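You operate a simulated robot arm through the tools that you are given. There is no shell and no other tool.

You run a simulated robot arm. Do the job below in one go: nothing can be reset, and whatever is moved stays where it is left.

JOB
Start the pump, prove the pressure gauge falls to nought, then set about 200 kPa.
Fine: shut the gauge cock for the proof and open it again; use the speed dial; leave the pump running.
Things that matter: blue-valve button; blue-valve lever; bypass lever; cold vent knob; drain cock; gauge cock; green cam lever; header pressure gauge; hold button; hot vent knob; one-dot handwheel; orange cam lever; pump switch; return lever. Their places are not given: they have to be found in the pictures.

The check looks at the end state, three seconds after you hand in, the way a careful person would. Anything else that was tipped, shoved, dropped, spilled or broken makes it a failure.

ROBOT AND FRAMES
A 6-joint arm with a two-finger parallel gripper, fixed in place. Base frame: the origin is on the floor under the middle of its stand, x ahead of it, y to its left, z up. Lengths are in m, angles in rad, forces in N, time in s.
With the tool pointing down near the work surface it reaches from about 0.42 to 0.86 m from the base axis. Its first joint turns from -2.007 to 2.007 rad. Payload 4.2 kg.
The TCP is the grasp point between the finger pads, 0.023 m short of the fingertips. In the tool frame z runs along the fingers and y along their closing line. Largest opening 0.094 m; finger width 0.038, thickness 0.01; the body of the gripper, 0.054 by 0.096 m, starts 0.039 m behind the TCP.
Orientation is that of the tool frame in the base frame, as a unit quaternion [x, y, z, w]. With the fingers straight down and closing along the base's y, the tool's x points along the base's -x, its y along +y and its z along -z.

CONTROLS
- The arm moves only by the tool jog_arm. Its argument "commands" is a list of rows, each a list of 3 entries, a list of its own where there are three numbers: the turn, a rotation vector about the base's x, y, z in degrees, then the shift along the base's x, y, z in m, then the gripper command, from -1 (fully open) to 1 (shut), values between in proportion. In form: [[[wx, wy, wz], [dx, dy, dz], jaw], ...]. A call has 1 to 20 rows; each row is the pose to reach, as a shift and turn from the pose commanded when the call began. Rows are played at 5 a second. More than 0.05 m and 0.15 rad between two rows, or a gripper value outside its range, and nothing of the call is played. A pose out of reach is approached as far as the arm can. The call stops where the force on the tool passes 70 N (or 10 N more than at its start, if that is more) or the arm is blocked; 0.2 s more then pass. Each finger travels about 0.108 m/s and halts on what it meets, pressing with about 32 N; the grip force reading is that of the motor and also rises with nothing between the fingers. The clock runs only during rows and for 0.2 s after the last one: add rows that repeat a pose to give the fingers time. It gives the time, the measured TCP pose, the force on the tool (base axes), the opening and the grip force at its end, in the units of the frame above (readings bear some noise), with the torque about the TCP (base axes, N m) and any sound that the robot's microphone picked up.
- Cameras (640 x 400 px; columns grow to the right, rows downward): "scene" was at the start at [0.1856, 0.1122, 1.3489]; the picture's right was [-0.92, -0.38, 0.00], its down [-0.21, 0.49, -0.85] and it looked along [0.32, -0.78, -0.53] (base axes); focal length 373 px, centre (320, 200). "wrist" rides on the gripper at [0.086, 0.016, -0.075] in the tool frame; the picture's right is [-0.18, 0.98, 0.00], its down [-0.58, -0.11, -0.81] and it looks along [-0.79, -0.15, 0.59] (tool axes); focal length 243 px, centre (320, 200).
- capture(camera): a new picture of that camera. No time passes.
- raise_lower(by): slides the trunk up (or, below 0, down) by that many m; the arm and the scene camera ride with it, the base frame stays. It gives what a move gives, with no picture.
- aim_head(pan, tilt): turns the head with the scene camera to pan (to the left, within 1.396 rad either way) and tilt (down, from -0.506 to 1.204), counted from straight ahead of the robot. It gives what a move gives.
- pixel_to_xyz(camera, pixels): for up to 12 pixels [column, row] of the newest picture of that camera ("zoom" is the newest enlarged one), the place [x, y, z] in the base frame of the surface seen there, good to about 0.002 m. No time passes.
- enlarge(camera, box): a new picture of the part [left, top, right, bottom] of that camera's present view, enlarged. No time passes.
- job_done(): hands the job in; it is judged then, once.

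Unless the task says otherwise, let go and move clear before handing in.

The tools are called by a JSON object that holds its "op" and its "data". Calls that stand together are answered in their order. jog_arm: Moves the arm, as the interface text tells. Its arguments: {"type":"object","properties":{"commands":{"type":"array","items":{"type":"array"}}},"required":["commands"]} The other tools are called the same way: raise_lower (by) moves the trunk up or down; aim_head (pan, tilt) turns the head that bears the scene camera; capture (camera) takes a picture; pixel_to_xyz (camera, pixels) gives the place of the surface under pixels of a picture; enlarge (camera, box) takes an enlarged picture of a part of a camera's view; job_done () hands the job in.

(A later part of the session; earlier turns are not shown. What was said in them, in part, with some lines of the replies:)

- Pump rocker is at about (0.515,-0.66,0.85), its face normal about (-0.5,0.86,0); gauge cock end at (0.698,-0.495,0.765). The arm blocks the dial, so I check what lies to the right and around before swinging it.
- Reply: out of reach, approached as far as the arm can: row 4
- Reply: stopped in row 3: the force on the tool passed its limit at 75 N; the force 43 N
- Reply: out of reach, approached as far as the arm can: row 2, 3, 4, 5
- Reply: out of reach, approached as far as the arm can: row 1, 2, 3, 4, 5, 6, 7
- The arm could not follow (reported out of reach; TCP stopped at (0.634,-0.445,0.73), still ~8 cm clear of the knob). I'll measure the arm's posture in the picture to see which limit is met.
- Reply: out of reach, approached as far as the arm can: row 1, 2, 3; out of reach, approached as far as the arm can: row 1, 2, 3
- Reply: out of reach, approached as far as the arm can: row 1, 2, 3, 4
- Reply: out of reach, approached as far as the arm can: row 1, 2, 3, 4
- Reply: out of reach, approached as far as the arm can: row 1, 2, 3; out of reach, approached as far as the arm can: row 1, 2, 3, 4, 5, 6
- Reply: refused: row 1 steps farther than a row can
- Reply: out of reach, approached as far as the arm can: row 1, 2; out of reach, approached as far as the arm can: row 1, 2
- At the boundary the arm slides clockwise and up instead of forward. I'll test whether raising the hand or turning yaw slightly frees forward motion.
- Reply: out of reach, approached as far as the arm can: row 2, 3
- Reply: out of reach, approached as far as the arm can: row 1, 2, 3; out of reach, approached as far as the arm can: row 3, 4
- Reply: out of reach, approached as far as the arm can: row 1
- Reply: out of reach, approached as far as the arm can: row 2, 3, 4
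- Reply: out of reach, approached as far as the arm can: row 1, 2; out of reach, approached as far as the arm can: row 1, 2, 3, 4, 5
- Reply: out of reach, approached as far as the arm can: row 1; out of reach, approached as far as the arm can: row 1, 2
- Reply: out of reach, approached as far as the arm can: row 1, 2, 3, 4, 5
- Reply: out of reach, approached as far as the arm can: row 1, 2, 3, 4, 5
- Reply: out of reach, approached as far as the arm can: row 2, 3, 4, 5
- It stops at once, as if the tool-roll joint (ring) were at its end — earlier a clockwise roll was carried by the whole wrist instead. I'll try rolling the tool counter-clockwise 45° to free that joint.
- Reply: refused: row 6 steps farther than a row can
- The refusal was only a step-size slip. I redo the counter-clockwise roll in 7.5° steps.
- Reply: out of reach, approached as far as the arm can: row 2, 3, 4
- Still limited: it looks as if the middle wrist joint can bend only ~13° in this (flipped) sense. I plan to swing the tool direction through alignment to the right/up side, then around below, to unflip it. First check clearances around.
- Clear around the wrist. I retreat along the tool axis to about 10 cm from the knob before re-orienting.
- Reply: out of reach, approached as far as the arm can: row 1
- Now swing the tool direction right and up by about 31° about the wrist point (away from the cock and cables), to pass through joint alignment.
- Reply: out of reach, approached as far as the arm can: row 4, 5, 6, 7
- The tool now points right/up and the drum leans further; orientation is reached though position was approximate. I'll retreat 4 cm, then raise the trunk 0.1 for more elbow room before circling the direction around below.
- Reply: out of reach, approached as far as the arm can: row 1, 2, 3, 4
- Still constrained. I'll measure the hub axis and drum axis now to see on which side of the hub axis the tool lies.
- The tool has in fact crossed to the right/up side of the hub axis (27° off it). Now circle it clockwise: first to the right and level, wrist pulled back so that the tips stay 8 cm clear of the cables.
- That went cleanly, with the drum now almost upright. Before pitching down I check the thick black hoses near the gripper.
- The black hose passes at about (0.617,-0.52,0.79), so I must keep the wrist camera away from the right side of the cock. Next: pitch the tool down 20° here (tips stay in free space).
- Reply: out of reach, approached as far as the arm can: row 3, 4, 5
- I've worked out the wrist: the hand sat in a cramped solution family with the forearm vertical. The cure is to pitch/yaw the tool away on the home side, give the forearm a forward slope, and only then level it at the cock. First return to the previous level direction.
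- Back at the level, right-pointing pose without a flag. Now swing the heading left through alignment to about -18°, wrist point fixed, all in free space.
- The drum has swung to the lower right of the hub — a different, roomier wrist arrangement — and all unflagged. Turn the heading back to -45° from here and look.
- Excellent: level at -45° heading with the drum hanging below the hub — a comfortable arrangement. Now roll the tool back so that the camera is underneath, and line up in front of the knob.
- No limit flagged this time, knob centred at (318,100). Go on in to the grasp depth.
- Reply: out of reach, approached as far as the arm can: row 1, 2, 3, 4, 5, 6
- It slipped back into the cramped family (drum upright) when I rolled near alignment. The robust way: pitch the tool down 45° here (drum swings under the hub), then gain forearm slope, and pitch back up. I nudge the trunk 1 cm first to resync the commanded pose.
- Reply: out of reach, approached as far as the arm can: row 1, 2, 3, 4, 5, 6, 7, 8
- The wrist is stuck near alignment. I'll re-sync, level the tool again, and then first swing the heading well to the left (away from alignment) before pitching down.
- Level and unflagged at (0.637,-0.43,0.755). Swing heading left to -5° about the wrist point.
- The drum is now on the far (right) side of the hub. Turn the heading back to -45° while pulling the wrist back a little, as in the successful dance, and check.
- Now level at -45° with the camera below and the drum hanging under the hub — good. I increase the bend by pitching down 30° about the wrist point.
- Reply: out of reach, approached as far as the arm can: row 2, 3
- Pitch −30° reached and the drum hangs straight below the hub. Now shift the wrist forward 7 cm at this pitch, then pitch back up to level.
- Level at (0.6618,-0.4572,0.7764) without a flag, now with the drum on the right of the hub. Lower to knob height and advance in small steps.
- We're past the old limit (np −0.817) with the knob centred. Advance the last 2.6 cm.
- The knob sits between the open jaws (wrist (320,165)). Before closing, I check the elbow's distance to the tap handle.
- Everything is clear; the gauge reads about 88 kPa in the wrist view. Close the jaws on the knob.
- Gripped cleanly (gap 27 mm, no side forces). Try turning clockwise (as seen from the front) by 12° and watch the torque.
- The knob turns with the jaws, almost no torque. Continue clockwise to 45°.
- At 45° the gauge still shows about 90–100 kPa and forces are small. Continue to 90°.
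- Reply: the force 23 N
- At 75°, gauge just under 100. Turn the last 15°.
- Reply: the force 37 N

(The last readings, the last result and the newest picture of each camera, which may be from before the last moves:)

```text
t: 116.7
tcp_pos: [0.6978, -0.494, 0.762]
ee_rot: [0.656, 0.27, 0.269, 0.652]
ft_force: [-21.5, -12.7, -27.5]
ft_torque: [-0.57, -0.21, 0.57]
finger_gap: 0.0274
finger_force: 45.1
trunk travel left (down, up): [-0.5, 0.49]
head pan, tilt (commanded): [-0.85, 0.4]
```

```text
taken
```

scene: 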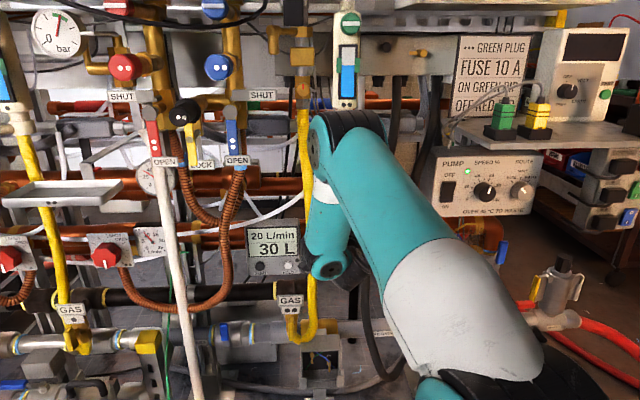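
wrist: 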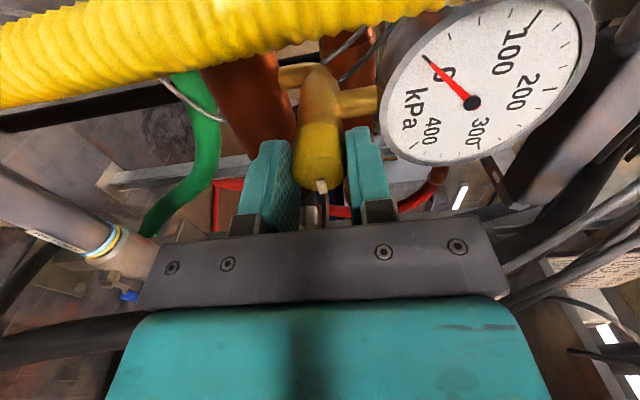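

The needle has fallen to 0 with the cock turned 90° and the pump running. Hold a moment to confirm, easing the side force.

{"op": "jog_arm", "data": {"commands": [[[0, 0, 0], [-0.0005, -0.0005, -0.001], 1], [[0, 0, 0], [-0.001, -0.001, -0.002], 1], [[0, 0, 0], [-0.001, -0.001, -0.002], 1], [[0, 0, 0], [-0.001, -0.001, -0.002], 1], [[0, 0, 0], [-0.001, -0.001, -0.002], 1], [[0, 0, 0], [-0.001, -0.001, -0.002], 1], [[0, 0, 0], [-0.001, -0.001, -0.002], 1], [[0, 0, 0], [-0.001, -0.001, -0.002], 1]]}}

{"op": "enlarge", "data": {"camera": "wrist", "box": [360, 0, 600, 170]}}

{"op": "enlarge", "data": {"camera": "scene", "box": [420, 140, 560, 230]}}

```text
t: 118.5
tcp_pos: [0.6965, -0.4941, 0.7627]
ee_rot: [0.654, 0.269, 0.271, 0.653]
ft_force: [-7.3, -4.4, -16.3]
ft_torque: [0.13, 0.2, -1.37]
finger_gap: 0.027
finger_force: 45.4
trunk travel left (down, up): [-0.5, 0.49]
head pan, tilt (commanded): [-0.85, 0.4]
```

```text
2.35 times, centred on (480, 85) of wrist
```

zoom: 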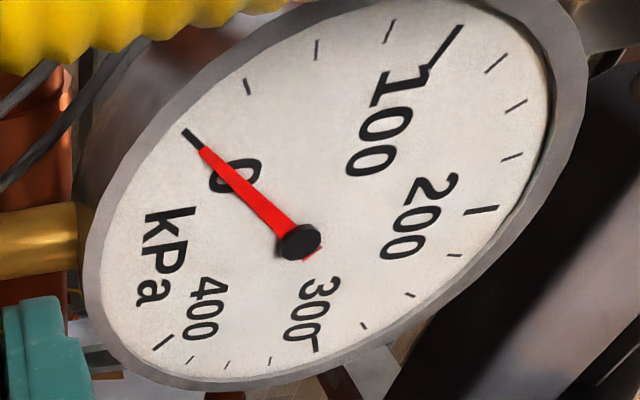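

```text
4.44 times, centred on (490, 185) of scene
```

zoom: 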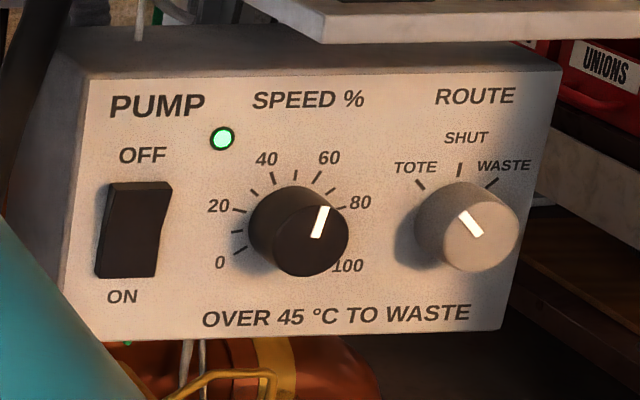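

Proven: the needle is exactly on 0 with the pump LED green and the cock shut. Now turn the cock back 90° counter-clockwise to open it.

{"op": "jog_arm", "data": {"commands": [[[-5, 5, 0], [0, 0, 0.0003], 1], [[-10, 10, 0], [0, 0, 0.0006], 1], [[-15, 15, 0], [0.0003, 0, 0.0008], 1], [[-20, 20, 0], [0.0005, 0, 0.001], 1], [[-25, 25, 0], [0.0006, 0.0003, 0.001], 1], [[-30, 30, 0], [0.0008, 0.0005, 0.001], 1], [[-35, 35, 0], [0.001, 0.0005, 0.001], 1], [[-35, 35, 0], [0.001, 0.0005, 0.001], 1]]}}

{"op": "capture", "data": {"camera": "wrist"}}

```text
t: 120.3
tcp_pos: [0.6983, -0.4945, 0.7631]
ee_rot: [0.48, 0.52, -0.027, 0.706]
ft_force: [-18.6, 3.6, -15.7]
ft_torque: [-0.09, -0.04, -0.51]
finger_gap: 0.0273
finger_force: 45.2
trunk travel left (down, up): [-0.5, 0.49]
head pan, tilt (commanded): [-0.85, 0.4]
```

```text
taken
```

wrist: 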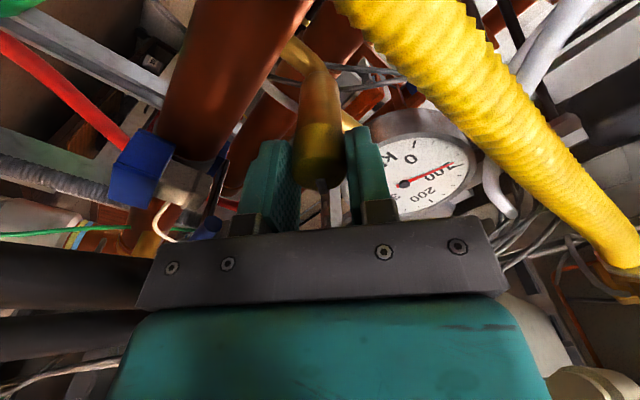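

The needle is rising again. Turn the remaining ~40° back to the original upright index.

{"op": "jog_arm", "data": {"commands": [[[-4.8, 4.8, 0], [0, 0, 0], 1], [[-9.6, 9.6, 0], [0, 0, 0.0005], 1], [[-14.4, 14.4, 0], [0, 0, 0.0005], 1], [[-19.2, 19.2, 0], [0, 0, 0.0005], 1], [[-24, 24, 0], [0, 0, 0.0005], 1], [[-28.8, 28.8, 0], [0, 0, 0.0005], 1], [[-28.8, 28.8, 0], [0, 0, 0.0005], 1]]}}

{"op": "capture", "data": {"camera": "wrist"}}

```text
t: 121.9
tcp_pos: [0.6986, -0.4936, 0.764]
ee_rot: [0.269, 0.654, -0.271, 0.653]
ft_force: [-16.9, 10.5, -15.9]
ft_torque: [0.65, 0.43, -0.09]
finger_gap: 0.0271
finger_force: 45.0
trunk travel left (down, up): [-0.5, 0.49]
head pan, tilt (commanded): [-0.85, 0.4]
```

```text
taken
```

wrist: 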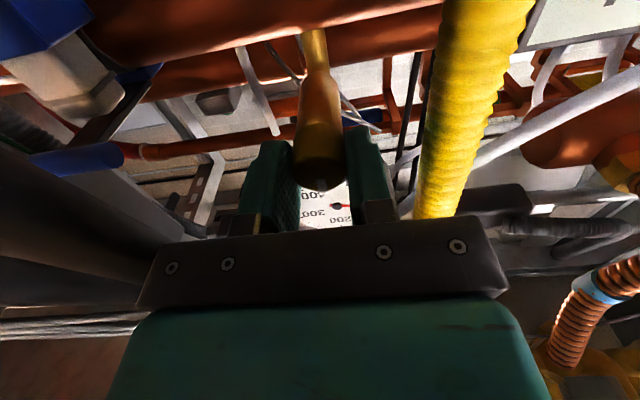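

Back at the original angle. Release to 55 mm and check the index.

{"op": "jog_arm", "data": {"commands": [[[0, 0, 0], [0, 0, -0.0005], 0.5], [[0, 0, 0], [0, 0, -0.0005], 0], [[0, 0, 0], [0, 0, -0.0005], -0.17], [[0, 0, 0], [0, 0, -0.0005], -0.17], [[0, 0, 0], [0, 0, -0.0005], -0.17]]}}

{"op": "jog_arm", "data": {"commands": [[[0, 0, 0], [-0.0071, 0.0071, 0], -0.17], [[0, 0, 0], [-0.0177, 0.0177, 0], -0.17], [[0, 0, 0], [-0.0283, 0.0283, 0], -0.17], [[0, 0, 0], [-0.0283, 0.0283, 0], -0.17]]}}

{"op": "enlarge", "data": {"camera": "wrist", "box": [240, 50, 440, 200]}}

```text
t: 123.1
tcp_pos: [0.6985, -0.4952, 0.764]
ee_rot: [0.269, 0.654, -0.272, 0.653]
ft_force: [-0.2, -1.1, 0.0]
ft_torque: [0.0, -0.01, 0.02]
finger_gap: 0.0552
finger_force: 0.2
trunk travel left (down, up): [-0.5, 0.49]
head pan, tilt (commanded): [-0.85, 0.4]
```

```text
t: 124.1
tcp_pos: [0.6706, -0.4644, 0.7631]
ee_rot: [0.27, 0.654, -0.272, 0.653]
ft_force: [-0.3, -0.3, 0.2]
ft_torque: [0.0, 0.01, -0.03]
finger_gap: 0.0549
finger_force: 0.1
trunk travel left (down, up): [-0.5, 0.49]
head pan, tilt (commanded): [-0.85, 0.4]
```

```text
2.67 times, centred on (340, 125) of wrist
```

zoom: 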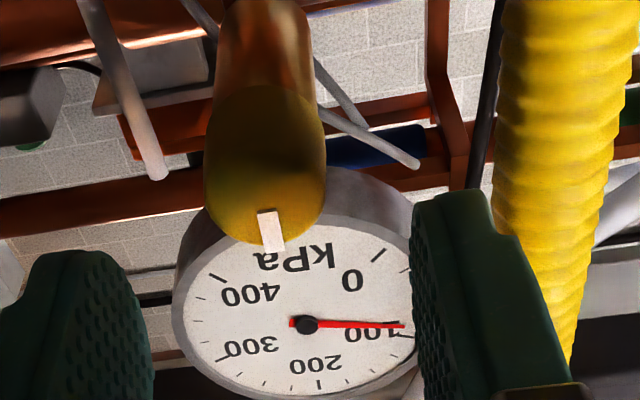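

The cock index points up as at the start and the gauge reads ~90 kPa again — cock open. Now I'll lower the trunk in small stages (hand held in place) to give the forearm forward slope before travelling to the dial.

{"op": "raise_lower", "data": {"by": -0.05}}

{"op": "jog_arm", "data": {"commands": [[[0, 0, 0], [0, 0, 0.0125], -0.17], [[0, 0, 0], [0, 0, 0.025], -0.17], [[0, 0, 0], [0, 0, 0.0375], -0.17], [[0, 0, 0], [0, 0, 0.05], -0.17], [[0, 0, 0], [0, 0, 0.05], -0.17]]}}

{"op": "raise_lower", "data": {"by": -0.05}}

{"op": "jog_arm", "data": {"commands": [[[0, 0, 0], [0, 0, 0.0125], -0.17], [[0, 0, 0], [0, 0, 0.025], -0.17], [[0, 0, 0], [0, 0, 0.0375], -0.17], [[0, 0, 0], [0, 0, 0.05], -0.17], [[0, 0, 0], [0, 0, 0.05], -0.17]]}}

{"op": "capture", "data": {"camera": "scene"}}

```text
t: 125.0
tcp_pos: [0.6711, -0.4658, 0.7131]
ee_rot: [0.27, 0.654, -0.272, 0.653]
ft_force: [0.2, 0.5, -0.2]
ft_torque: [-0.01, 0.0, 0.02]
finger_gap: 0.0551
finger_force: 0.1
trunk travel left (down, up): [-0.45, 0.54]
head pan, tilt (commanded): [-0.85, 0.4]
```

```text
t: 126.2
tcp_pos: [0.6702, -0.4654, 0.7635]
ee_rot: [0.269, 0.654, -0.271, 0.653]
ft_force: [0.5, -0.5, 0.2]
ft_torque: [0.04, -0.04, 0.0]
finger_gap: 0.0549
finger_force: 0.1
trunk travel left (down, up): [-0.45, 0.54]
head pan, tilt (commanded): [-0.85, 0.4]
```

```text
t: 127.1
tcp_pos: [0.6709, -0.4652, 0.7134]
ee_rot: [0.269, 0.654, -0.272, 0.653]
ft_force: [-0.4, 0.6, 0.3]
ft_torque: [0.03, 0.05, 0.0]
finger_gap: 0.0548
finger_force: 0.0
trunk travel left (down, up): [-0.4, 0.59]
head pan, tilt (commanded): [-0.85, 0.4]
```

```text
t: 128.3
tcp_pos: [0.6716, -0.4648, 0.7634]
ee_rot: [0.27, 0.654, -0.271, 0.653]
ft_force: [-0.8, 0.7, 0.4]
ft_torque: [0.0, 0.01, 0.03]
finger_gap: 0.0551
finger_force: 0.1
trunk travel left (down, up): [-0.4, 0.59]
head pan, tilt (commanded): [-0.85, 0.4]
```

```text
taken
```

scene: 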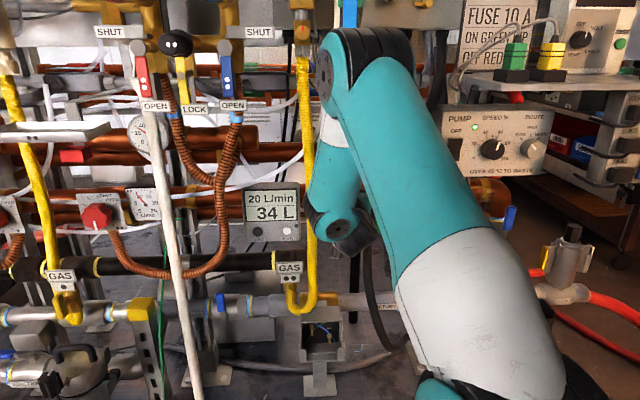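

Clean all the way at trunk −0.3. Lower 5 cm more, then retreat from the cock and rise to z≈0.82 for the transit in front of the cables.

{"op": "raise_lower", "data": {"by": -0.05}}

{"op": "jog_arm", "data": {"commands": [[[0, 0, 0], [-0.012, 0.012, 0.015], -0.17], [[0, 0, 0], [-0.024, 0.024, 0.035], 0.2], [[0, 0, 0], [-0.036, 0.036, 0.055], 0.5], [[0, 0, 0], [-0.048, 0.048, 0.08], 0.5], [[0, 0, 0], [-0.0591, 0.0591, 0.107], 0.5], [[0, 0, 0], [-0.0591, 0.0591, 0.107], 0.5]]}}

```text
t: 129.2
tcp_pos: [0.6711, -0.4644, 0.7136]
ee_rot: [0.271, 0.653, -0.272, 0.653]
ft_force: [-0.1, -0.5, 0.6]
ft_torque: [0.0, 0.02, 0.04]
finger_gap: 0.0548
finger_force: 0.1
trunk travel left (down, up): [-0.35, 0.64]
head pan, tilt (commanded): [-0.85, 0.4]
```

```text
t: 130.6
tcp_pos: [0.6106, -0.4064, 0.8196]
ee_rot: [0.269, 0.654, -0.271, 0.653]
ft_force: [-0.6, -0.2, -0.7]
ft_torque: [0.02, 0.02, 0.02]
finger_gap: 0.0237
finger_force: 0.0
trunk travel left (down, up): [-0.35, 0.64]
head pan, tilt (commanded): [-0.85, 0.4]
```

Retreated cleanly. Now translate right along the panel (np −0.72), first half.

{"op": "jog_arm", "data": {"commands": [[[0, 0, 0], [-0.025, -0.025, 0.002], 0.5], [[0, 0, 0], [-0.05, -0.05, 0.004], 0.5], [[0, 0, 0], [-0.075, -0.075, 0.006], 0.5], [[0, 0, 0], [-0.1, -0.1, 0.008], 0.5], [[0, 0, 0], [-0.1, -0.1, 0.008], 0.5]]}}

{"op": "capture", "data": {"camera": "scene"}}

```text
t: 131.8
tcp_pos: [0.5104, -0.5051, 0.8283]
ee_rot: [0.269, 0.654, -0.271, 0.653]
ft_force: [-0.2, -0.1, -0.9]
ft_torque: [0.01, 0.01, 0.03]
finger_gap: 0.0238
finger_force: 0.1
trunk travel left (down, up): [-0.35, 0.64]
head pan, tilt (commanded): [-0.85, 0.4]
```

```text
taken
```

scene: 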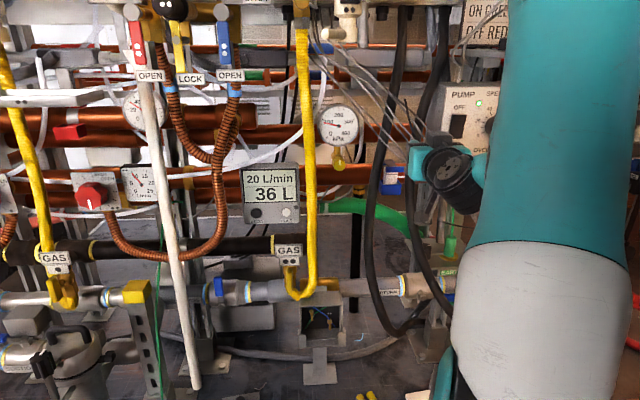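

Smooth. Continue to in front of the dial.

{"op": "jog_arm", "data": {"commands": [[[0, 0, 0], [-0.025, -0.025, 0.004], 0.5], [[0, 0, 0], [-0.05, -0.05, 0.008], 0.5], [[0, 0, 0], [-0.075, -0.075, 0.012], 0.5], [[0, 0, 0], [-0.1, -0.1, 0.015], 0.5], [[0, 0, 0], [-0.13, -0.13, 0.019], 0.0], [[0, 0, 0], [-0.13, -0.13, 0.019], -0.2], [[0, 0, 0], [-0.13, -0.13, 0.019], -0.2]]}}

{"op": "capture", "data": {"camera": "scene"}}

{"op": "capture", "data": {"camera": "wrist"}}

{"op": "enlarge", "data": {"camera": "scene", "box": [300, 90, 380, 170]}}

```text
t: 133.4
tcp_pos: [0.3816, -0.6338, 0.8482]
ee_rot: [0.27, 0.654, -0.272, 0.653]
ft_force: [-0.2, 0.5, 0.3]
ft_torque: [0.03, -0.02, -0.01]
finger_gap: 0.0564
finger_force: 0.1
trunk travel left (down, up): [-0.35, 0.64]
head pan, tilt (commanded): [-0.85, 0.4]
```

```text
taken
```

scene: 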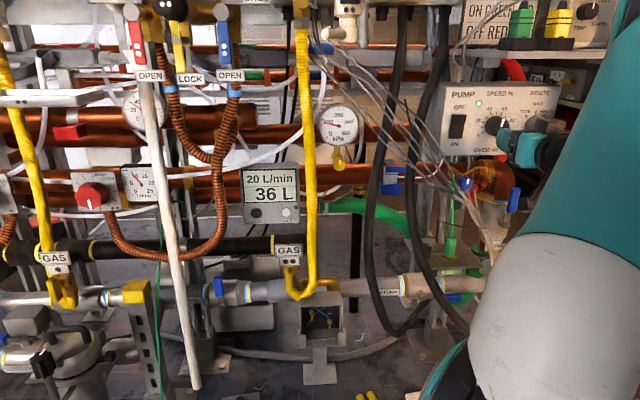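

```text
taken
```

wrist: 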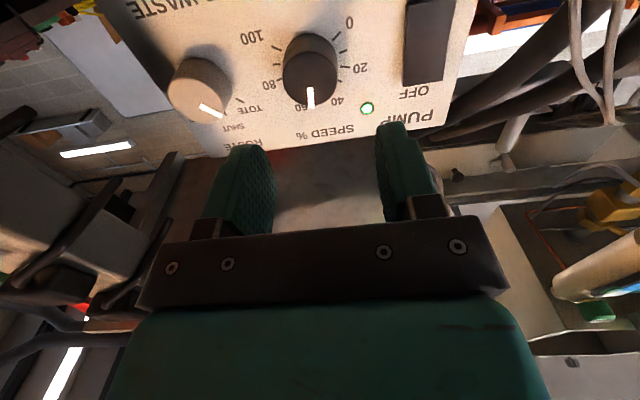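

```text
5.00 times, centred on (340, 130) of scene
```

zoom: 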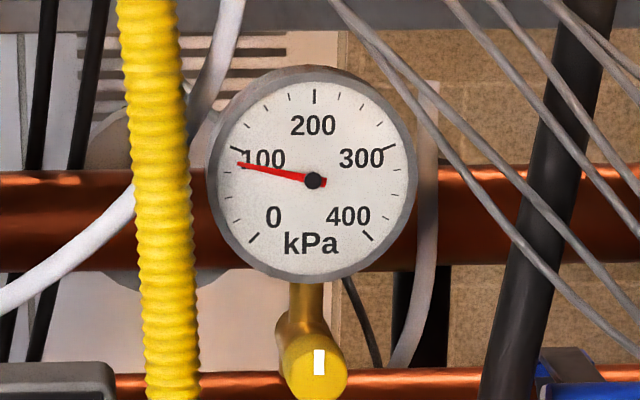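

Perfect: the wrist view shows the dial at (310,70) and the scene camera keeps the gauge (88 kPa) in sight. Measure the dial knob.

{"op": "enlarge", "data": {"camera": "wrist", "box": [230, 10, 390, 110]}}

{"op": "pixel_to_xyz", "data": {"camera": "zoom", "pixels": [[320, 320], [320, 270], [320, 240], [240, 270], [400, 270], [320, 365], [320, 150], [225, 230], [425, 220], [320, 110], [460, 340], [280, 300]]}}

```text
4.00 times, centred on (310, 60) of wrist
```

zoom: 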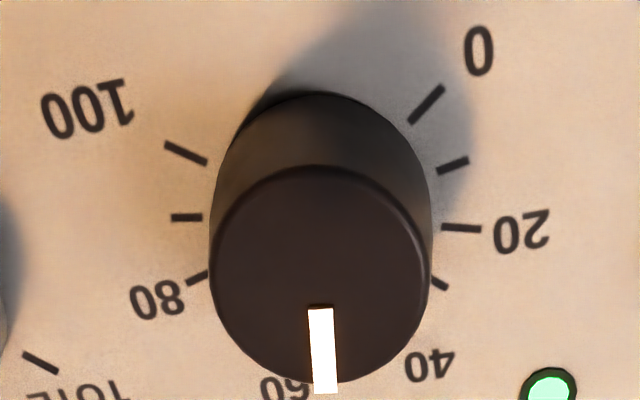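

```text
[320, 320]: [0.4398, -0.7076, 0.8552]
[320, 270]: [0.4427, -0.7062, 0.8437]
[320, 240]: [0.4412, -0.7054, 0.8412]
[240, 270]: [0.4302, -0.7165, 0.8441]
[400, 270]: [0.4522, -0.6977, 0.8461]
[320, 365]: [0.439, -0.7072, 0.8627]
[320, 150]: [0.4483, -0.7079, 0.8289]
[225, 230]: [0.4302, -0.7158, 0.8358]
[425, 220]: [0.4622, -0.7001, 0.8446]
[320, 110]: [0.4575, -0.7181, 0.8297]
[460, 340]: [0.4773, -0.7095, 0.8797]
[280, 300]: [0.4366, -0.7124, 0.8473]
```

Dial axis: s=0.1875, z=0.848, radius ≈20 mm, front at np −0.812. I expect ~+67° clockwise to be needed, so test the roll range at standoff first.

{"op": "jog_arm", "data": {"commands": [[[5.3, -5.3, 0], [-0.0065, -0.0065, 0], -0.2], [[10.6, -10.6, 0], [-0.0065, -0.0065, 0], -0.2], [[15.9, -15.9, 0], [-0.0065, -0.0065, 0], -0.2], [[21.2, -21.2, 0], [-0.0065, -0.0065, 0], -0.2], [[26.5, -26.5, 0], [-0.0065, -0.0065, 0], -0.2], [[31.8, -31.8, 0], [-0.0065, -0.0065, 0], -0.2], [[37.1, -37.1, 0], [-0.0065, -0.0065, 0], -0.2], [[42.4, -42.4, 0], [-0.0065, -0.0065, 0], -0.2], [[47.7, -47.7, 0], [-0.0065, -0.0065, 0], -0.2], [[53, -53, 0], [-0.0065, -0.0065, 0], -0.2], [[53, -53, 0], [-0.0065, -0.0065, 0], -0.2]]}}

```text
t: 135.8
tcp_pos: [0.3762, -0.6431, 0.8461]
ee_rot: [0.612, 0.354, 0.182, 0.683]
ft_force: [-0.2, 0.2, -0.1]
ft_torque: [-0.02, 0.0, -0.04]
finger_gap: 0.0564
finger_force: 0.2
trunk travel left (down, up): [-0.35, 0.64]
head pan, tilt (commanded): [-0.85, 0.4]
```

Clockwise 75° is reachable without a flag. Roll back to level and approach the dial.

{"op": "jog_arm", "data": {"commands": [[[-5.3, 5.3, 0], [0, 0, 0], -0.2], [[-10.6, 10.6, 0], [0, 0, 0], -0.2], [[-15.9, 15.9, 0], [0, 0, 0], -0.2], [[-21.2, 21.2, 0], [0, 0, 0], -0.2], [[-26.5, 26.5, 0], [0, 0, 0], -0.2], [[-31.8, 31.8, 0], [0, 0, 0], -0.2], [[-37.1, 37.1, 0], [0, 0, 0], -0.2], [[-42.4, 42.4, 0], [0, 0, 0], -0.2], [[-47.7, 47.7, 0], [0, 0, 0], -0.2], [[-53, 53, 0], [0, 0, 0], -0.2], [[-53, 53, 0], [0, 0, 0], -0.2]]}}

{"op": "jog_arm", "data": {"commands": [[[0, 0, 0], [0.0141, -0.0141, 0], -0.2], [[0, 0, 0], [0.0283, -0.0283, 0], -0.2], [[0, 0, 0], [0.0424, -0.0424, 0], -0.2], [[0, 0, 0], [0.0424, -0.0424, 0], -0.2]]}}

{"op": "capture", "data": {"camera": "wrist"}}

```text
t: 138.2
tcp_pos: [0.3761, -0.6415, 0.8476]
ee_rot: [0.269, 0.654, -0.272, 0.653]
ft_force: [0.2, -1.0, -0.1]
ft_torque: [-0.01, 0.03, 0.02]
finger_gap: 0.0563
finger_force: 0.1
trunk travel left (down, up): [-0.35, 0.64]
head pan, tilt (commanded): [-0.85, 0.4]
```

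```text
t: 139.2
tcp_pos: [0.4182, -0.6855, 0.8474]
ee_rot: [0.269, 0.654, -0.272, 0.653]
ft_force: [0.6, 0.1, -0.2]
ft_torque: [0.0, 0.01, 0.03]
finger_gap: 0.0561
finger_force: 0.0
trunk travel left (down, up): [-0.35, 0.64]
head pan, tilt (commanded): [-0.85, 0.4]
```

```text
taken
```

wrist: 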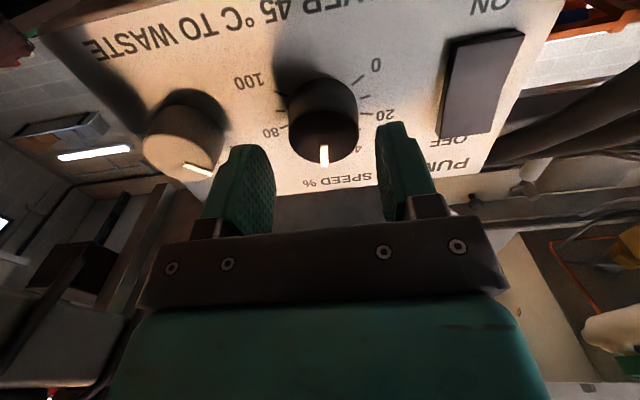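

Knob centred between the jaws (323,120). Advance the last 2.8 cm.

{"op": "jog_arm", "data": {"commands": [[[0, 0, 0], [0.0075, -0.0065, 0.0005], -0.2], [[0, 0, 0], [0.0145, -0.0125, 0.0005], -0.2], [[0, 0, 0], [0.0212, -0.0192, 0.0005], -0.2], [[0, 0, 0], [0.0212, -0.0192, 0.0005], -0.2]]}}

{"op": "capture", "data": {"camera": "wrist"}}

{"op": "jog_arm", "data": {"commands": [[[0, 0, 0], [0, 0, 0], 0.05], [[0, 0, 0], [0, 0, 0], 0.3], [[0, 0, 0], [0, 0, 0], 1], [[0, 0, 0], [0, 0, 0], 1]]}}

```text
t: 140.2
tcp_pos: [0.4391, -0.7036, 0.8484]
ee_rot: [0.27, 0.653, -0.272, 0.653]
ft_force: [0.2, -0.5, 0.2]
ft_torque: [0.01, 0.02, 0.04]
finger_gap: 0.0564
finger_force: 0.0
trunk travel left (down, up): [-0.35, 0.64]
head pan, tilt (commanded): [-0.85, 0.4]
```

```text
taken
```

wrist: 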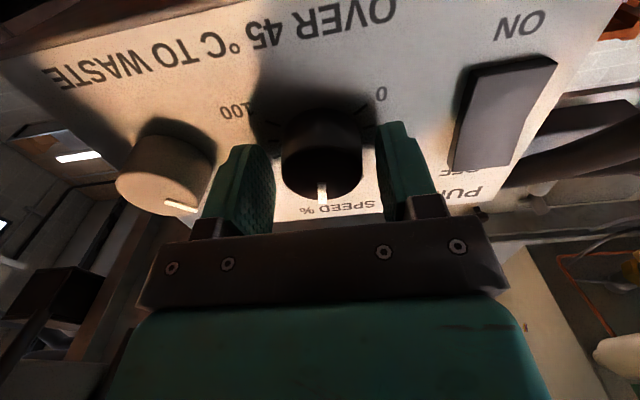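

```text
t: 141.2
tcp_pos: [0.4395, -0.7028, 0.8467]
ee_rot: [0.269, 0.654, -0.271, 0.653]
ft_force: [2.9, 5.3, -0.7]
ft_torque: [-0.14, -0.11, -0.29]
finger_gap: 0.0414
finger_force: 45.1
trunk travel left (down, up): [-0.35, 0.64]
head pan, tilt (commanded): [-0.85, 0.4]
```

Gripped the dial (gap 41 mm). Turn clockwise 30° first and watch the gauge.

{"op": "jog_arm", "data": {"commands": [[[4.2, -4.2, 0], [0, 0, 0], 1], [[8.5, -8.5, 0], [0, 0, 0], 1], [[12.7, -12.7, 0], [0, 0, 0], 1], [[17, -17, 0], [0, 0, 0], 1], [[21.2, -21.2, 0], [0, 0, 0], 1], [[21.2, -21.2, 0], [0, 0, 0], 1], [[21.2, -21.2, 0], [0, 0, 0], 1], [[21.2, -21.2, 0], [0, 0, 0], 1], [[21.2, -21.2, 0], [0, 0, 0], 1], [[21.2, -21.2, 0], [0, 0, 0], 1]]}}

{"op": "capture", "data": {"camera": "scene"}}

{"op": "enlarge", "data": {"camera": "scene", "box": [300, 90, 380, 170]}}

{"op": "enlarge", "data": {"camera": "wrist", "box": [220, 80, 460, 230]}}

```text
t: 143.4
tcp_pos: [0.4404, -0.703, 0.8468]
ee_rot: [0.429, 0.562, -0.093, 0.701]
ft_force: [8.9, -2.3, 3.3]
ft_torque: [0.33, 0.28, -0.3]
finger_gap: 0.0414
finger_force: 45.0
trunk travel left (down, up): [-0.35, 0.64]
head pan, tilt (commanded): [-0.85, 0.4]
```

```text
taken
```

scene: 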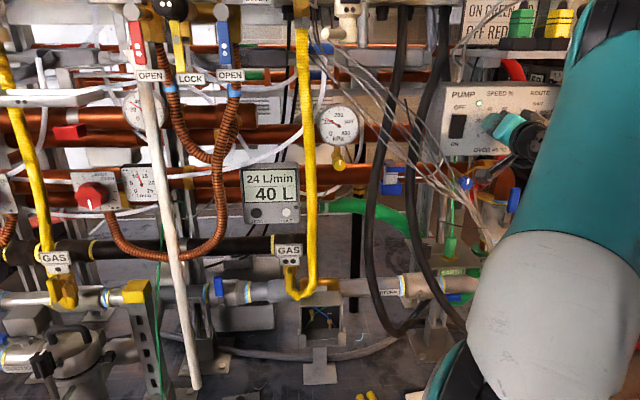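

```text
5.00 times, centred on (340, 130) of scene
```

zoom: 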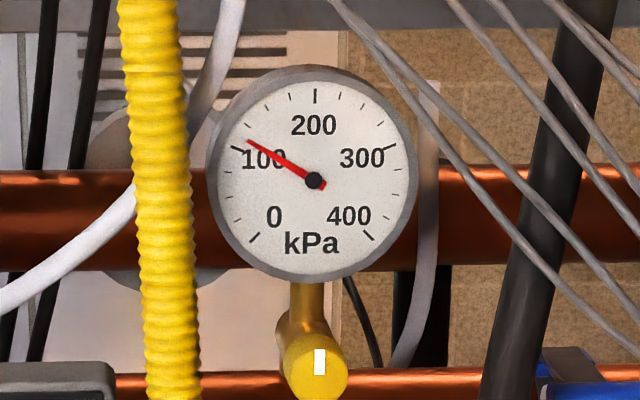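

```text
2.67 times, centred on (340, 155) of wrist
```

zoom: 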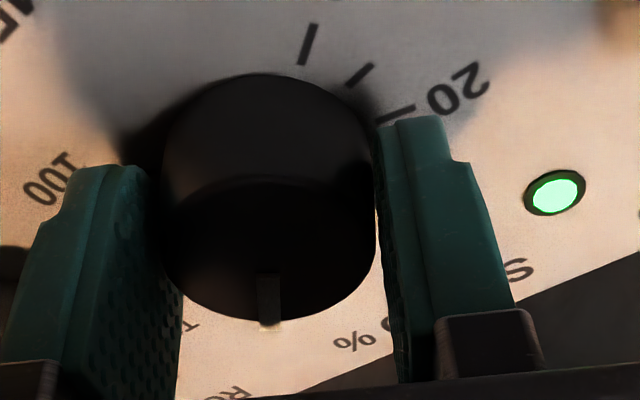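

Gauge is rising through ~113 kPa (flow 24 L/min), with no slip. Let it settle, then go on.

{"op": "jog_arm", "data": {"commands": [[[0, 0, 0], [0, 0, 0], 1], [[0, 0, 0], [0, 0, 0], 1], [[0, 0, 0], [0, 0, 0], 1], [[0, 0, 0], [0, 0, 0], 1], [[0, 0, 0], [0, 0, 0], 1], [[0, 0, 0], [0, 0, 0], 1], [[0, 0, 0], [0, 0, 0], 1], [[0, 0, 0], [0, 0, 0], 1], [[0, 0, 0], [0, 0, 0], 1], [[0, 0, 0], [0, 0, 0], 1], [[0, 0, 0], [0, 0, 0], 1], [[0, 0, 0], [0, 0, 0], 1], [[0, 0, 0], [0, 0, 0], 1], [[0, 0, 0], [0, 0, 0], 1], [[0, 0, 0], [0, 0, 0], 1]]}}

{"op": "enlarge", "data": {"camera": "scene", "box": [300, 90, 380, 170]}}

{"op": "enlarge", "data": {"camera": "scene", "box": [220, 150, 320, 250]}}

```text
t: 146.6
tcp_pos: [0.4398, -0.7034, 0.8473]
ee_rot: [0.431, 0.561, -0.094, 0.7]
ft_force: [10.4, -2.9, 5.2]
ft_torque: [0.1, 0.13, -0.39]
finger_gap: 0.0417
finger_force: 45.1
trunk travel left (down, up): [-0.35, 0.64]
head pan, tilt (commanded): [-0.85, 0.4]
```

```text
5.00 times, centred on (340, 130) of scene
```

zoom: 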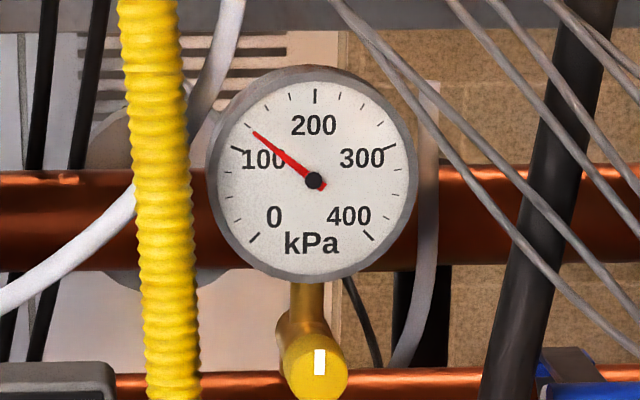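

```text
4.00 times, centred on (270, 200) of scene
```

zoom: 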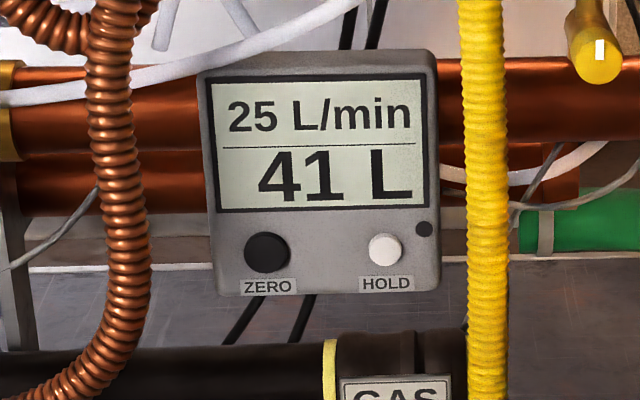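

Settled at about 124 kPa (needle −52° from the 200 mark), 25 L/min. Turn another 30° clockwise and wait.

{"op": "jog_arm", "data": {"commands": [[[4.2, -4.2, 0], [0, 0, 0], 1], [[8.5, -8.5, 0], [0, 0, 0], 1], [[12.7, -12.7, 0], [0, 0, 0], 1], [[17, -17, 0], [0, 0, 0], 1], [[21.2, -21.2, 0], [0, 0, 0], 1], [[21.2, -21.2, 0], [0, 0, 0], 1], [[21.2, -21.2, 0], [0, 0, 0], 1], [[21.2, -21.2, 0], [0, 0, 0], 1], [[21.2, -21.2, 0], [0, 0, 0], 1], [[21.2, -21.2, 0], [0, 0, 0], 1], [[21.2, -21.2, 0], [0, 0, 0], 1], [[21.2, -21.2, 0], [0, 0, 0], 1], [[21.2, -21.2, 0], [0, 0, 0], 1], [[21.2, -21.2, 0], [0, 0, 0], 1], [[21.2, -21.2, 0], [0, 0, 0], 1], [[21.2, -21.2, 0], [0, 0, 0], 1], [[21.2, -21.2, 0], [0, 0, 0], 1], [[21.2, -21.2, 0], [0, 0, 0], 1], [[21.2, -21.2, 0], [0, 0, 0], 1], [[21.2, -21.2, 0], [0, 0, 0], 1]]}}

{"op": "enlarge", "data": {"camera": "scene", "box": [300, 90, 380, 170]}}

{"op": "enlarge", "data": {"camera": "wrist", "box": [220, 80, 460, 230]}}

```text
t: 150.8
tcp_pos: [0.4402, -0.7023, 0.8482]
ee_rot: [0.559, 0.431, 0.092, 0.702]
ft_force: [11.6, 9.5, 7.2]
ft_torque: [0.19, 0.26, 0.01]
finger_gap: 0.0417
finger_force: 45.6
trunk travel left (down, up): [-0.35, 0.64]
head pan, tilt (commanded): [-0.85, 0.4]
```

```text
5.00 times, centred on (340, 130) of scene
```

zoom: 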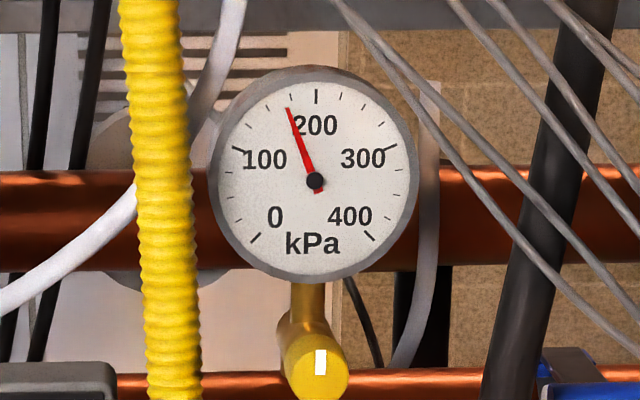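

```text
2.67 times, centred on (340, 155) of wrist
```

zoom: 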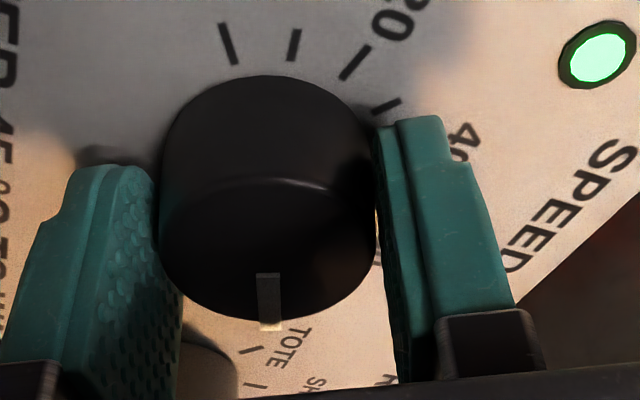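

About 170 kPa and still creeping up; from 87/124/~172 at 0/30/60° I extrapolate ~14° more for 200 kPa. Turn 13° and wait.

{"op": "jog_arm", "data": {"commands": [[[3, -3, 0], [0, 0, 0], 1], [[6, -6, 0], [0, 0, 0], 1], [[9.2, -9.2, 0], [0, 0, 0], 1], [[9.2, -9.2, 0], [0, 0, 0], 1], [[9.2, -9.2, 0], [0, 0, 0], 1], [[9.2, -9.2, 0], [0, 0, 0], 1], [[9.2, -9.2, 0], [0, 0, 0], 1], [[9.2, -9.2, 0], [0, 0, 0], 1], [[9.2, -9.2, 0], [0, 0, 0], 1], [[9.2, -9.2, 0], [0, 0, 0], 1], [[9.2, -9.2, 0], [0, 0, 0], 1], [[9.2, -9.2, 0], [0, 0, 0], 1], [[9.2, -9.2, 0], [0, 0, 0], 1], [[9.2, -9.2, 0], [0, 0, 0], 1], [[9.2, -9.2, 0], [0, 0, 0], 1], [[9.2, -9.2, 0], [0, 0, 0], 1], [[9.2, -9.2, 0], [0, 0, 0], 1], [[9.2, -9.2, 0], [0, 0, 0], 1], [[9.2, -9.2, 0], [0, 0, 0], 1], [[9.2, -9.2, 0], [0, 0, 0], 1]]}}

{"op": "enlarge", "data": {"camera": "scene", "box": [310, 100, 366, 150]}}

```text
t: 155.0
tcp_pos: [0.4393, -0.7045, 0.8482]
ee_rot: [0.604, 0.365, 0.171, 0.687]
ft_force: [9.4, 10.6, 4.6]
ft_torque: [0.27, 0.32, 0.0]
finger_gap: 0.0415
finger_force: 45.1
trunk travel left (down, up): [-0.35, 0.64]
head pan, tilt (commanded): [-0.85, 0.4]
```

```text
8.00 times, centred on (338, 125) of scene
```

zoom: 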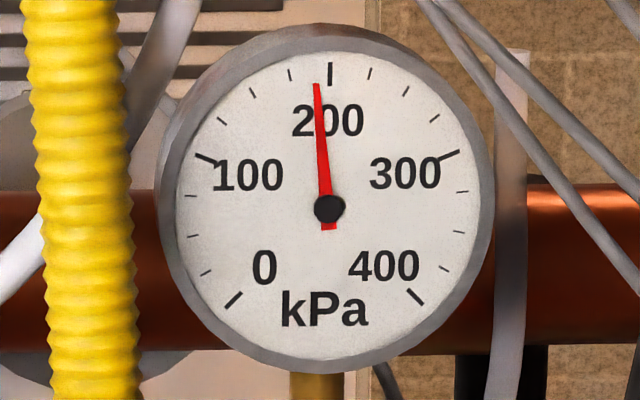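

About 191–192 kPa. Wait a little more to see the settled value.

{"op": "jog_arm", "data": {"commands": [[[0, 0, 0], [0, 0, 0], 1], [[0, 0, 0], [0, 0, 0], 1], [[0, 0, 0], [0, 0, 0], 1], [[0, 0, 0], [0, 0, 0], 1], [[0, 0, 0], [0, 0, 0], 1], [[0, 0, 0], [0, 0, 0], 1], [[0, 0, 0], [0, 0, 0], 1], [[0, 0, 0], [0, 0, 0], 1], [[0, 0, 0], [0, 0, 0], 1], [[0, 0, 0], [0, 0, 0], 1], [[0, 0, 0], [0, 0, 0], 1], [[0, 0, 0], [0, 0, 0], 1], [[0, 0, 0], [0, 0, 0], 1], [[0, 0, 0], [0, 0, 0], 1], [[0, 0, 0], [0, 0, 0], 1]]}}

{"op": "enlarge", "data": {"camera": "scene", "box": [310, 100, 366, 150]}}

```text
t: 158.2
tcp_pos: [0.4405, -0.7046, 0.8481]
ee_rot: [0.605, 0.365, 0.171, 0.687]
ft_force: [5.8, 24.9, -0.5]
ft_torque: [0.35, 0.32, 0.29]
finger_gap: 0.0415
finger_force: 44.9
trunk travel left (down, up): [-0.35, 0.64]
head pan, tilt (commanded): [-0.85, 0.4]
```

```text
8.00 times, centred on (338, 125) of scene
```

zoom: 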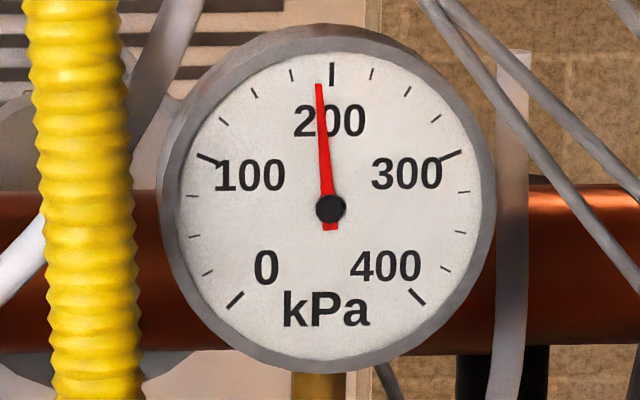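

Settled at ~192 kPa. Add about 4.3° more.

{"op": "jog_arm", "data": {"commands": [[[1.5, -1.5, 0], [0, 0, 0], 1], [[3.1, -3.1, 0], [0, 0, 0], 1], [[3.1, -3.1, 0], [0, 0, 0], 1], [[3.1, -3.1, 0], [0, 0, 0], 1], [[3.1, -3.1, 0], [0, 0, 0], 1], [[3.1, -3.1, 0], [0, 0, 0], 1], [[3.1, -3.1, 0], [0, 0, 0], 1], [[3.1, -3.1, 0], [0, 0, 0], 1], [[3.1, -3.1, 0], [0, 0, 0], 1], [[3.1, -3.1, 0], [0, 0, 0], 1], [[3.1, -3.1, 0], [0, 0, 0], 1], [[3.1, -3.1, 0], [0, 0, 0], 1], [[3.1, -3.1, 0], [0, 0, 0], 1], [[3.1, -3.1, 0], [0, 0, 0], 1], [[3.1, -3.1, 0], [0, 0, 0], 1], [[3.1, -3.1, 0], [0, 0, 0], 1], [[3.1, -3.1, 0], [0, 0, 0], 1], [[3.1, -3.1, 0], [0, 0, 0], 1]]}}

{"op": "enlarge", "data": {"camera": "scene", "box": [310, 100, 366, 150]}}

```text
t: 162.0
tcp_pos: [0.4396, -0.7034, 0.8476]
ee_rot: [0.619, 0.341, 0.196, 0.68]
ft_force: [13.5, 7.8, 8.8]
ft_torque: [0.3, 0.33, -0.02]
finger_gap: 0.0417
finger_force: 44.9
trunk travel left (down, up): [-0.35, 0.64]
head pan, tilt (commanded): [-0.85, 0.4]
```

```text
8.00 times, centred on (338, 125) of scene
```

zoom: 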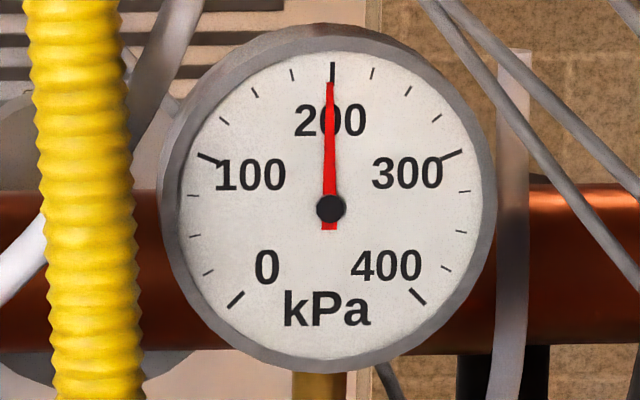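

The needle is on the 200 mark. Release the dial and draw straight back.

{"op": "jog_arm", "data": {"commands": [[[0, 0, 0], [0, 0, 0], 0.3], [[0, 0, 0], [0, 0, 0], 0], [[0, 0, 0], [0, 0, 0], -0.2], [[0, 0, 0], [0, 0, 0], -0.2]]}}

{"op": "jog_arm", "data": {"commands": [[[0, 0, 0], [-0.01, 0.01, 0], -0.2], [[0, 0, 0], [-0.022, 0.022, 0], -0.2], [[0, 0, 0], [-0.036, 0.036, 0], -0.2], [[0, 0, 0], [-0.05, 0.05, 0], -0.2], [[0, 0, 0], [-0.064, 0.064, 0], -0.2], [[0, 0, 0], [-0.064, 0.064, 0], -0.2]]}}

{"op": "capture", "data": {"camera": "scene"}}

{"op": "enlarge", "data": {"camera": "scene", "box": [310, 100, 366, 150]}}

{"op": "enlarge", "data": {"camera": "scene", "box": [430, 70, 570, 170]}}

{"op": "capture", "data": {"camera": "wrist"}}

```text
t: 163.0
tcp_pos: [0.4394, -0.7049, 0.8469]
ee_rot: [0.618, 0.342, 0.196, 0.68]
ft_force: [0.0, 0.0, 0.1]
ft_torque: [-0.01, 0.01, 0.01]
finger_gap: 0.0563
finger_force: 0.0
trunk travel left (down, up): [-0.35, 0.64]
head pan, tilt (commanded): [-0.85, 0.4]
```

```text
t: 164.4
tcp_pos: [0.375, -0.6402, 0.8487]
ee_rot: [0.62, 0.342, 0.196, 0.679]
ft_force: [0.7, 0.9, -0.2]
ft_torque: [0.01, 0.04, 0.01]
finger_gap: 0.0563
finger_force: 0.1
trunk travel left (down, up): [-0.35, 0.64]
head pan, tilt (commanded): [-0.85, 0.4]
```

```text
taken
```

scene: 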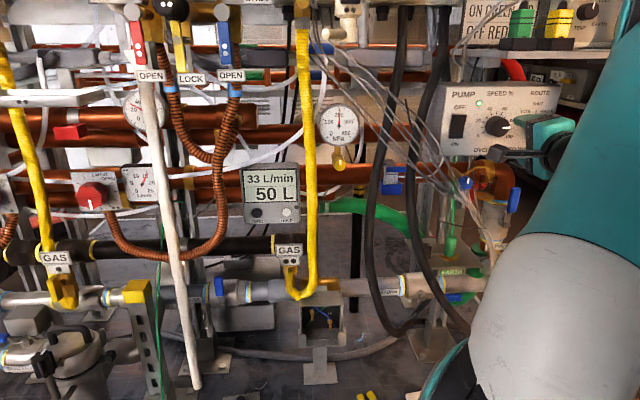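

```text
8.00 times, centred on (338, 125) of scene
```

zoom: 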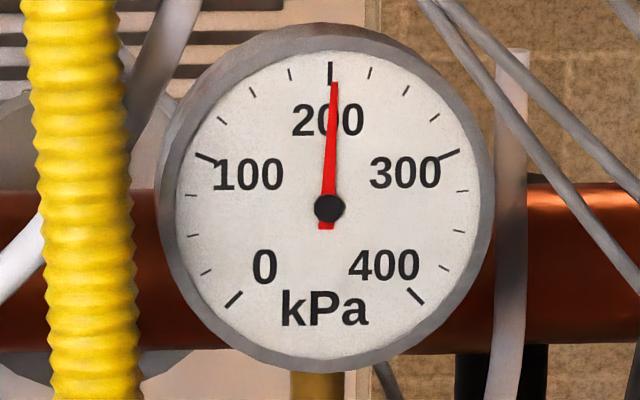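

```text
4.00 times, centred on (500, 120) of scene
```

zoom: 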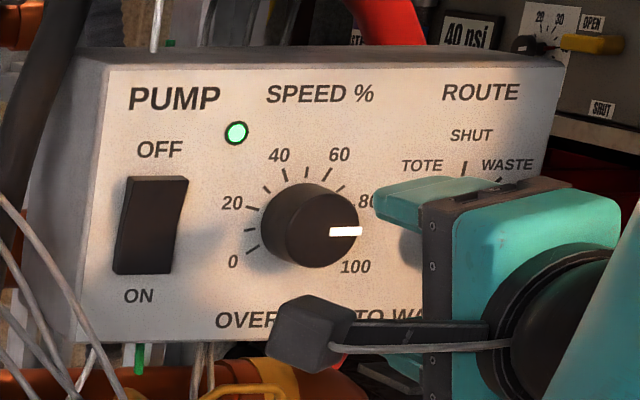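

```text
taken
```

wrist: 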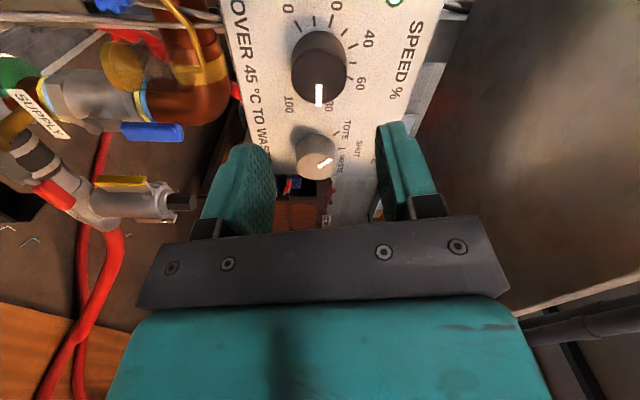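

Pump running (LED green), cock index upright, gauge ≈203 kPa, dial about 88 %. I back off a bit further and let it settle for a final reading.

{"op": "jog_arm", "data": {"commands": [[[0, 0, 0], [-0.01, 0.01, 0], -0.2], [[0, 0, 0], [-0.02, 0.02, 0], -0.2], [[0, 0, 0], [-0.028, 0.028, 0], -0.2], [[0, 0, 0], [-0.028, 0.028, 0], -0.2], [[0, 0, 0], [-0.028, 0.028, 0], -0.2], [[0, 0, 0], [-0.028, 0.028, 0], -0.2], [[0, 0, 0], [-0.028, 0.028, 0], -0.2], [[0, 0, 0], [-0.028, 0.028, 0], -0.2], [[0, 0, 0], [-0.028, 0.028, 0], -0.2], [[0, 0, 0], [-0.028, 0.028, 0], -0.2], [[0, 0, 0], [-0.028, 0.028, 0], -0.2], [[0, 0, 0], [-0.028, 0.028, 0], -0.2], [[0, 0, 0], [-0.028, 0.028, 0], -0.2], [[0, 0, 0], [-0.028, 0.028, 0], -0.2], [[0, 0, 0], [-0.028, 0.028, 0], -0.2], [[0, 0, 0], [-0.028, 0.028, 0], -0.2], [[0, 0, 0], [-0.028, 0.028, 0], -0.2], [[0, 0, 0], [-0.028, 0.028, 0], -0.2]]}}

{"op": "capture", "data": {"camera": "scene"}}

{"op": "enlarge", "data": {"camera": "scene", "box": [310, 100, 366, 150]}}

{"op": "enlarge", "data": {"camera": "scene", "box": [430, 70, 570, 170]}}

{"op": "enlarge", "data": {"camera": "scene", "box": [300, 130, 500, 260]}}

{"op": "aim_head", "data": {"pan": -0.1, "tilt": 0.5}}

{"op": "capture", "data": {"camera": "scene"}}

```text
t: 168.2
tcp_pos: [0.3473, -0.6111, 0.8471]
ee_rot: [0.619, 0.342, 0.196, 0.68]
ft_force: [0.5, -0.1, -0.2]
ft_torque: [-0.01, 0.04, -0.04]
finger_gap: 0.0566
finger_force: 0.1
trunk travel left (down, up): [-0.35, 0.64]
head pan, tilt (commanded): [-0.85, 0.4]
```

```text
taken
```

scene: 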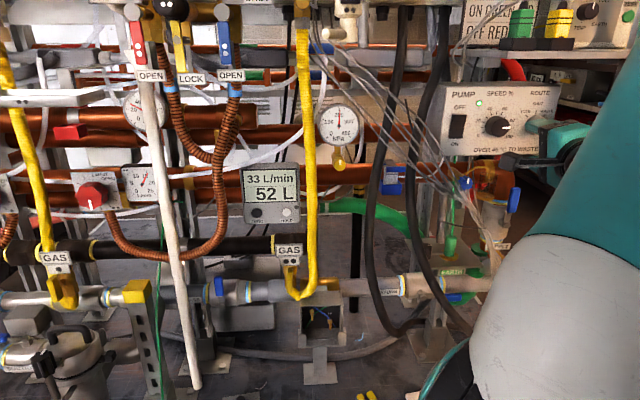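

```text
8.00 times, centred on (338, 125) of scene
```

zoom: 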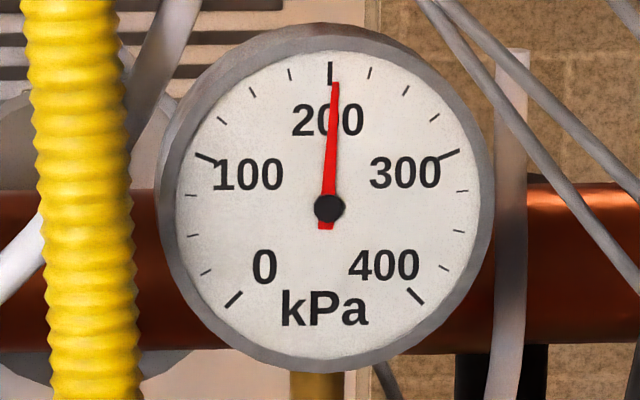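

```text
4.00 times, centred on (500, 120) of scene
```

zoom: 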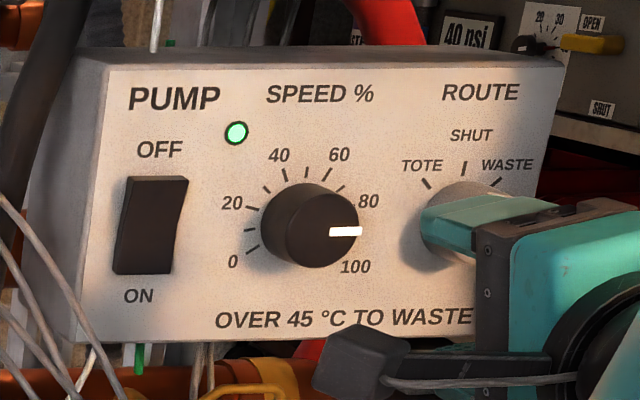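

```text
3.08 times, centred on (400, 195) of scene
```

zoom: 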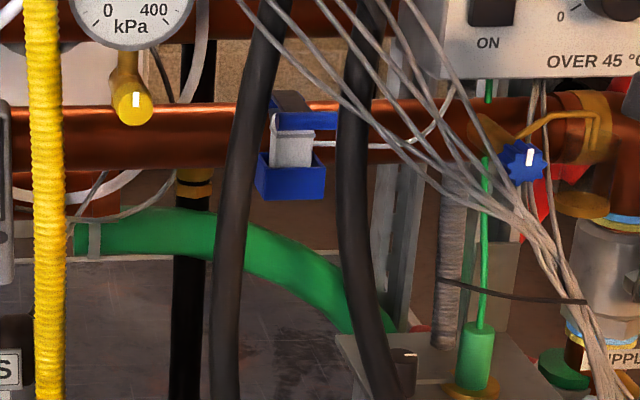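

```text
t: 169.3
tcp_pos: [0.3475, -0.6118, 0.8471]
ee_rot: [0.619, 0.341, 0.196, 0.679]
ft_force: [0.2, 1.1, 0.4]
ft_torque: [-0.01, 0.02, 0.05]
finger_gap: 0.0563
finger_force: 0.1
trunk travel left (down, up): [-0.35, 0.64]
head pan, tilt (commanded): [-0.099, 0.499]
```

```text
taken
```

scene: 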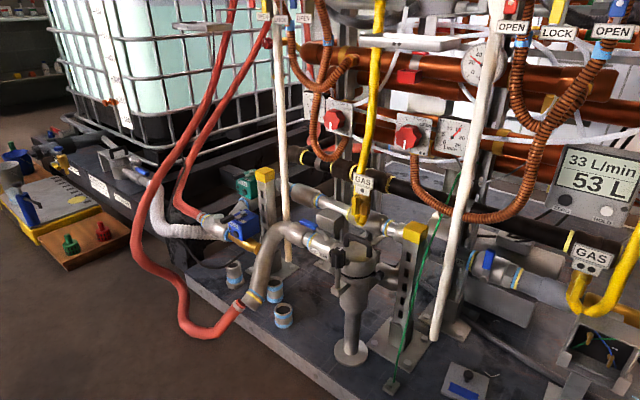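

Everything agrees: the gauge is steady at about 203 kPa, the cock index is upright (open), the pump LED is green, and ROUTE is untouched. There is no spill and nothing has been displaced in the wide view. The hand is clear, so I hand the job in.

{"op": "job_done", "data": {}}

```text
The job is handed in.
```

The pump is running and the header pressure gauge reads about 203 kPa, set with the speed dial. I handed the job in, but the checker returned no verdict.

- **Pump:** I pressed the switch to ON. The green lamp lit and the flow meter came up.
- **Gauge proof:** With the pump running and the gauge at about 88 kPa, I turned the gauge cock 90° clockwise. The needle fell to exactly 0. I turned the cock back until its mark stood upright as before, and the reading returned.
- **Setting:** I turned the speed dial from roughly 55 % to about 88 %. The gauge has held at about 203 kPa since I let go.

Getting the hand to the gauge cock took many attempts because the wrist kept reaching its limits. No stray contact showed in the force readings. The route selector and valve levers were not touched. The final pictures, which don't cover the whole area, show nothing spilled or knocked over. The hand is clear of the panel.
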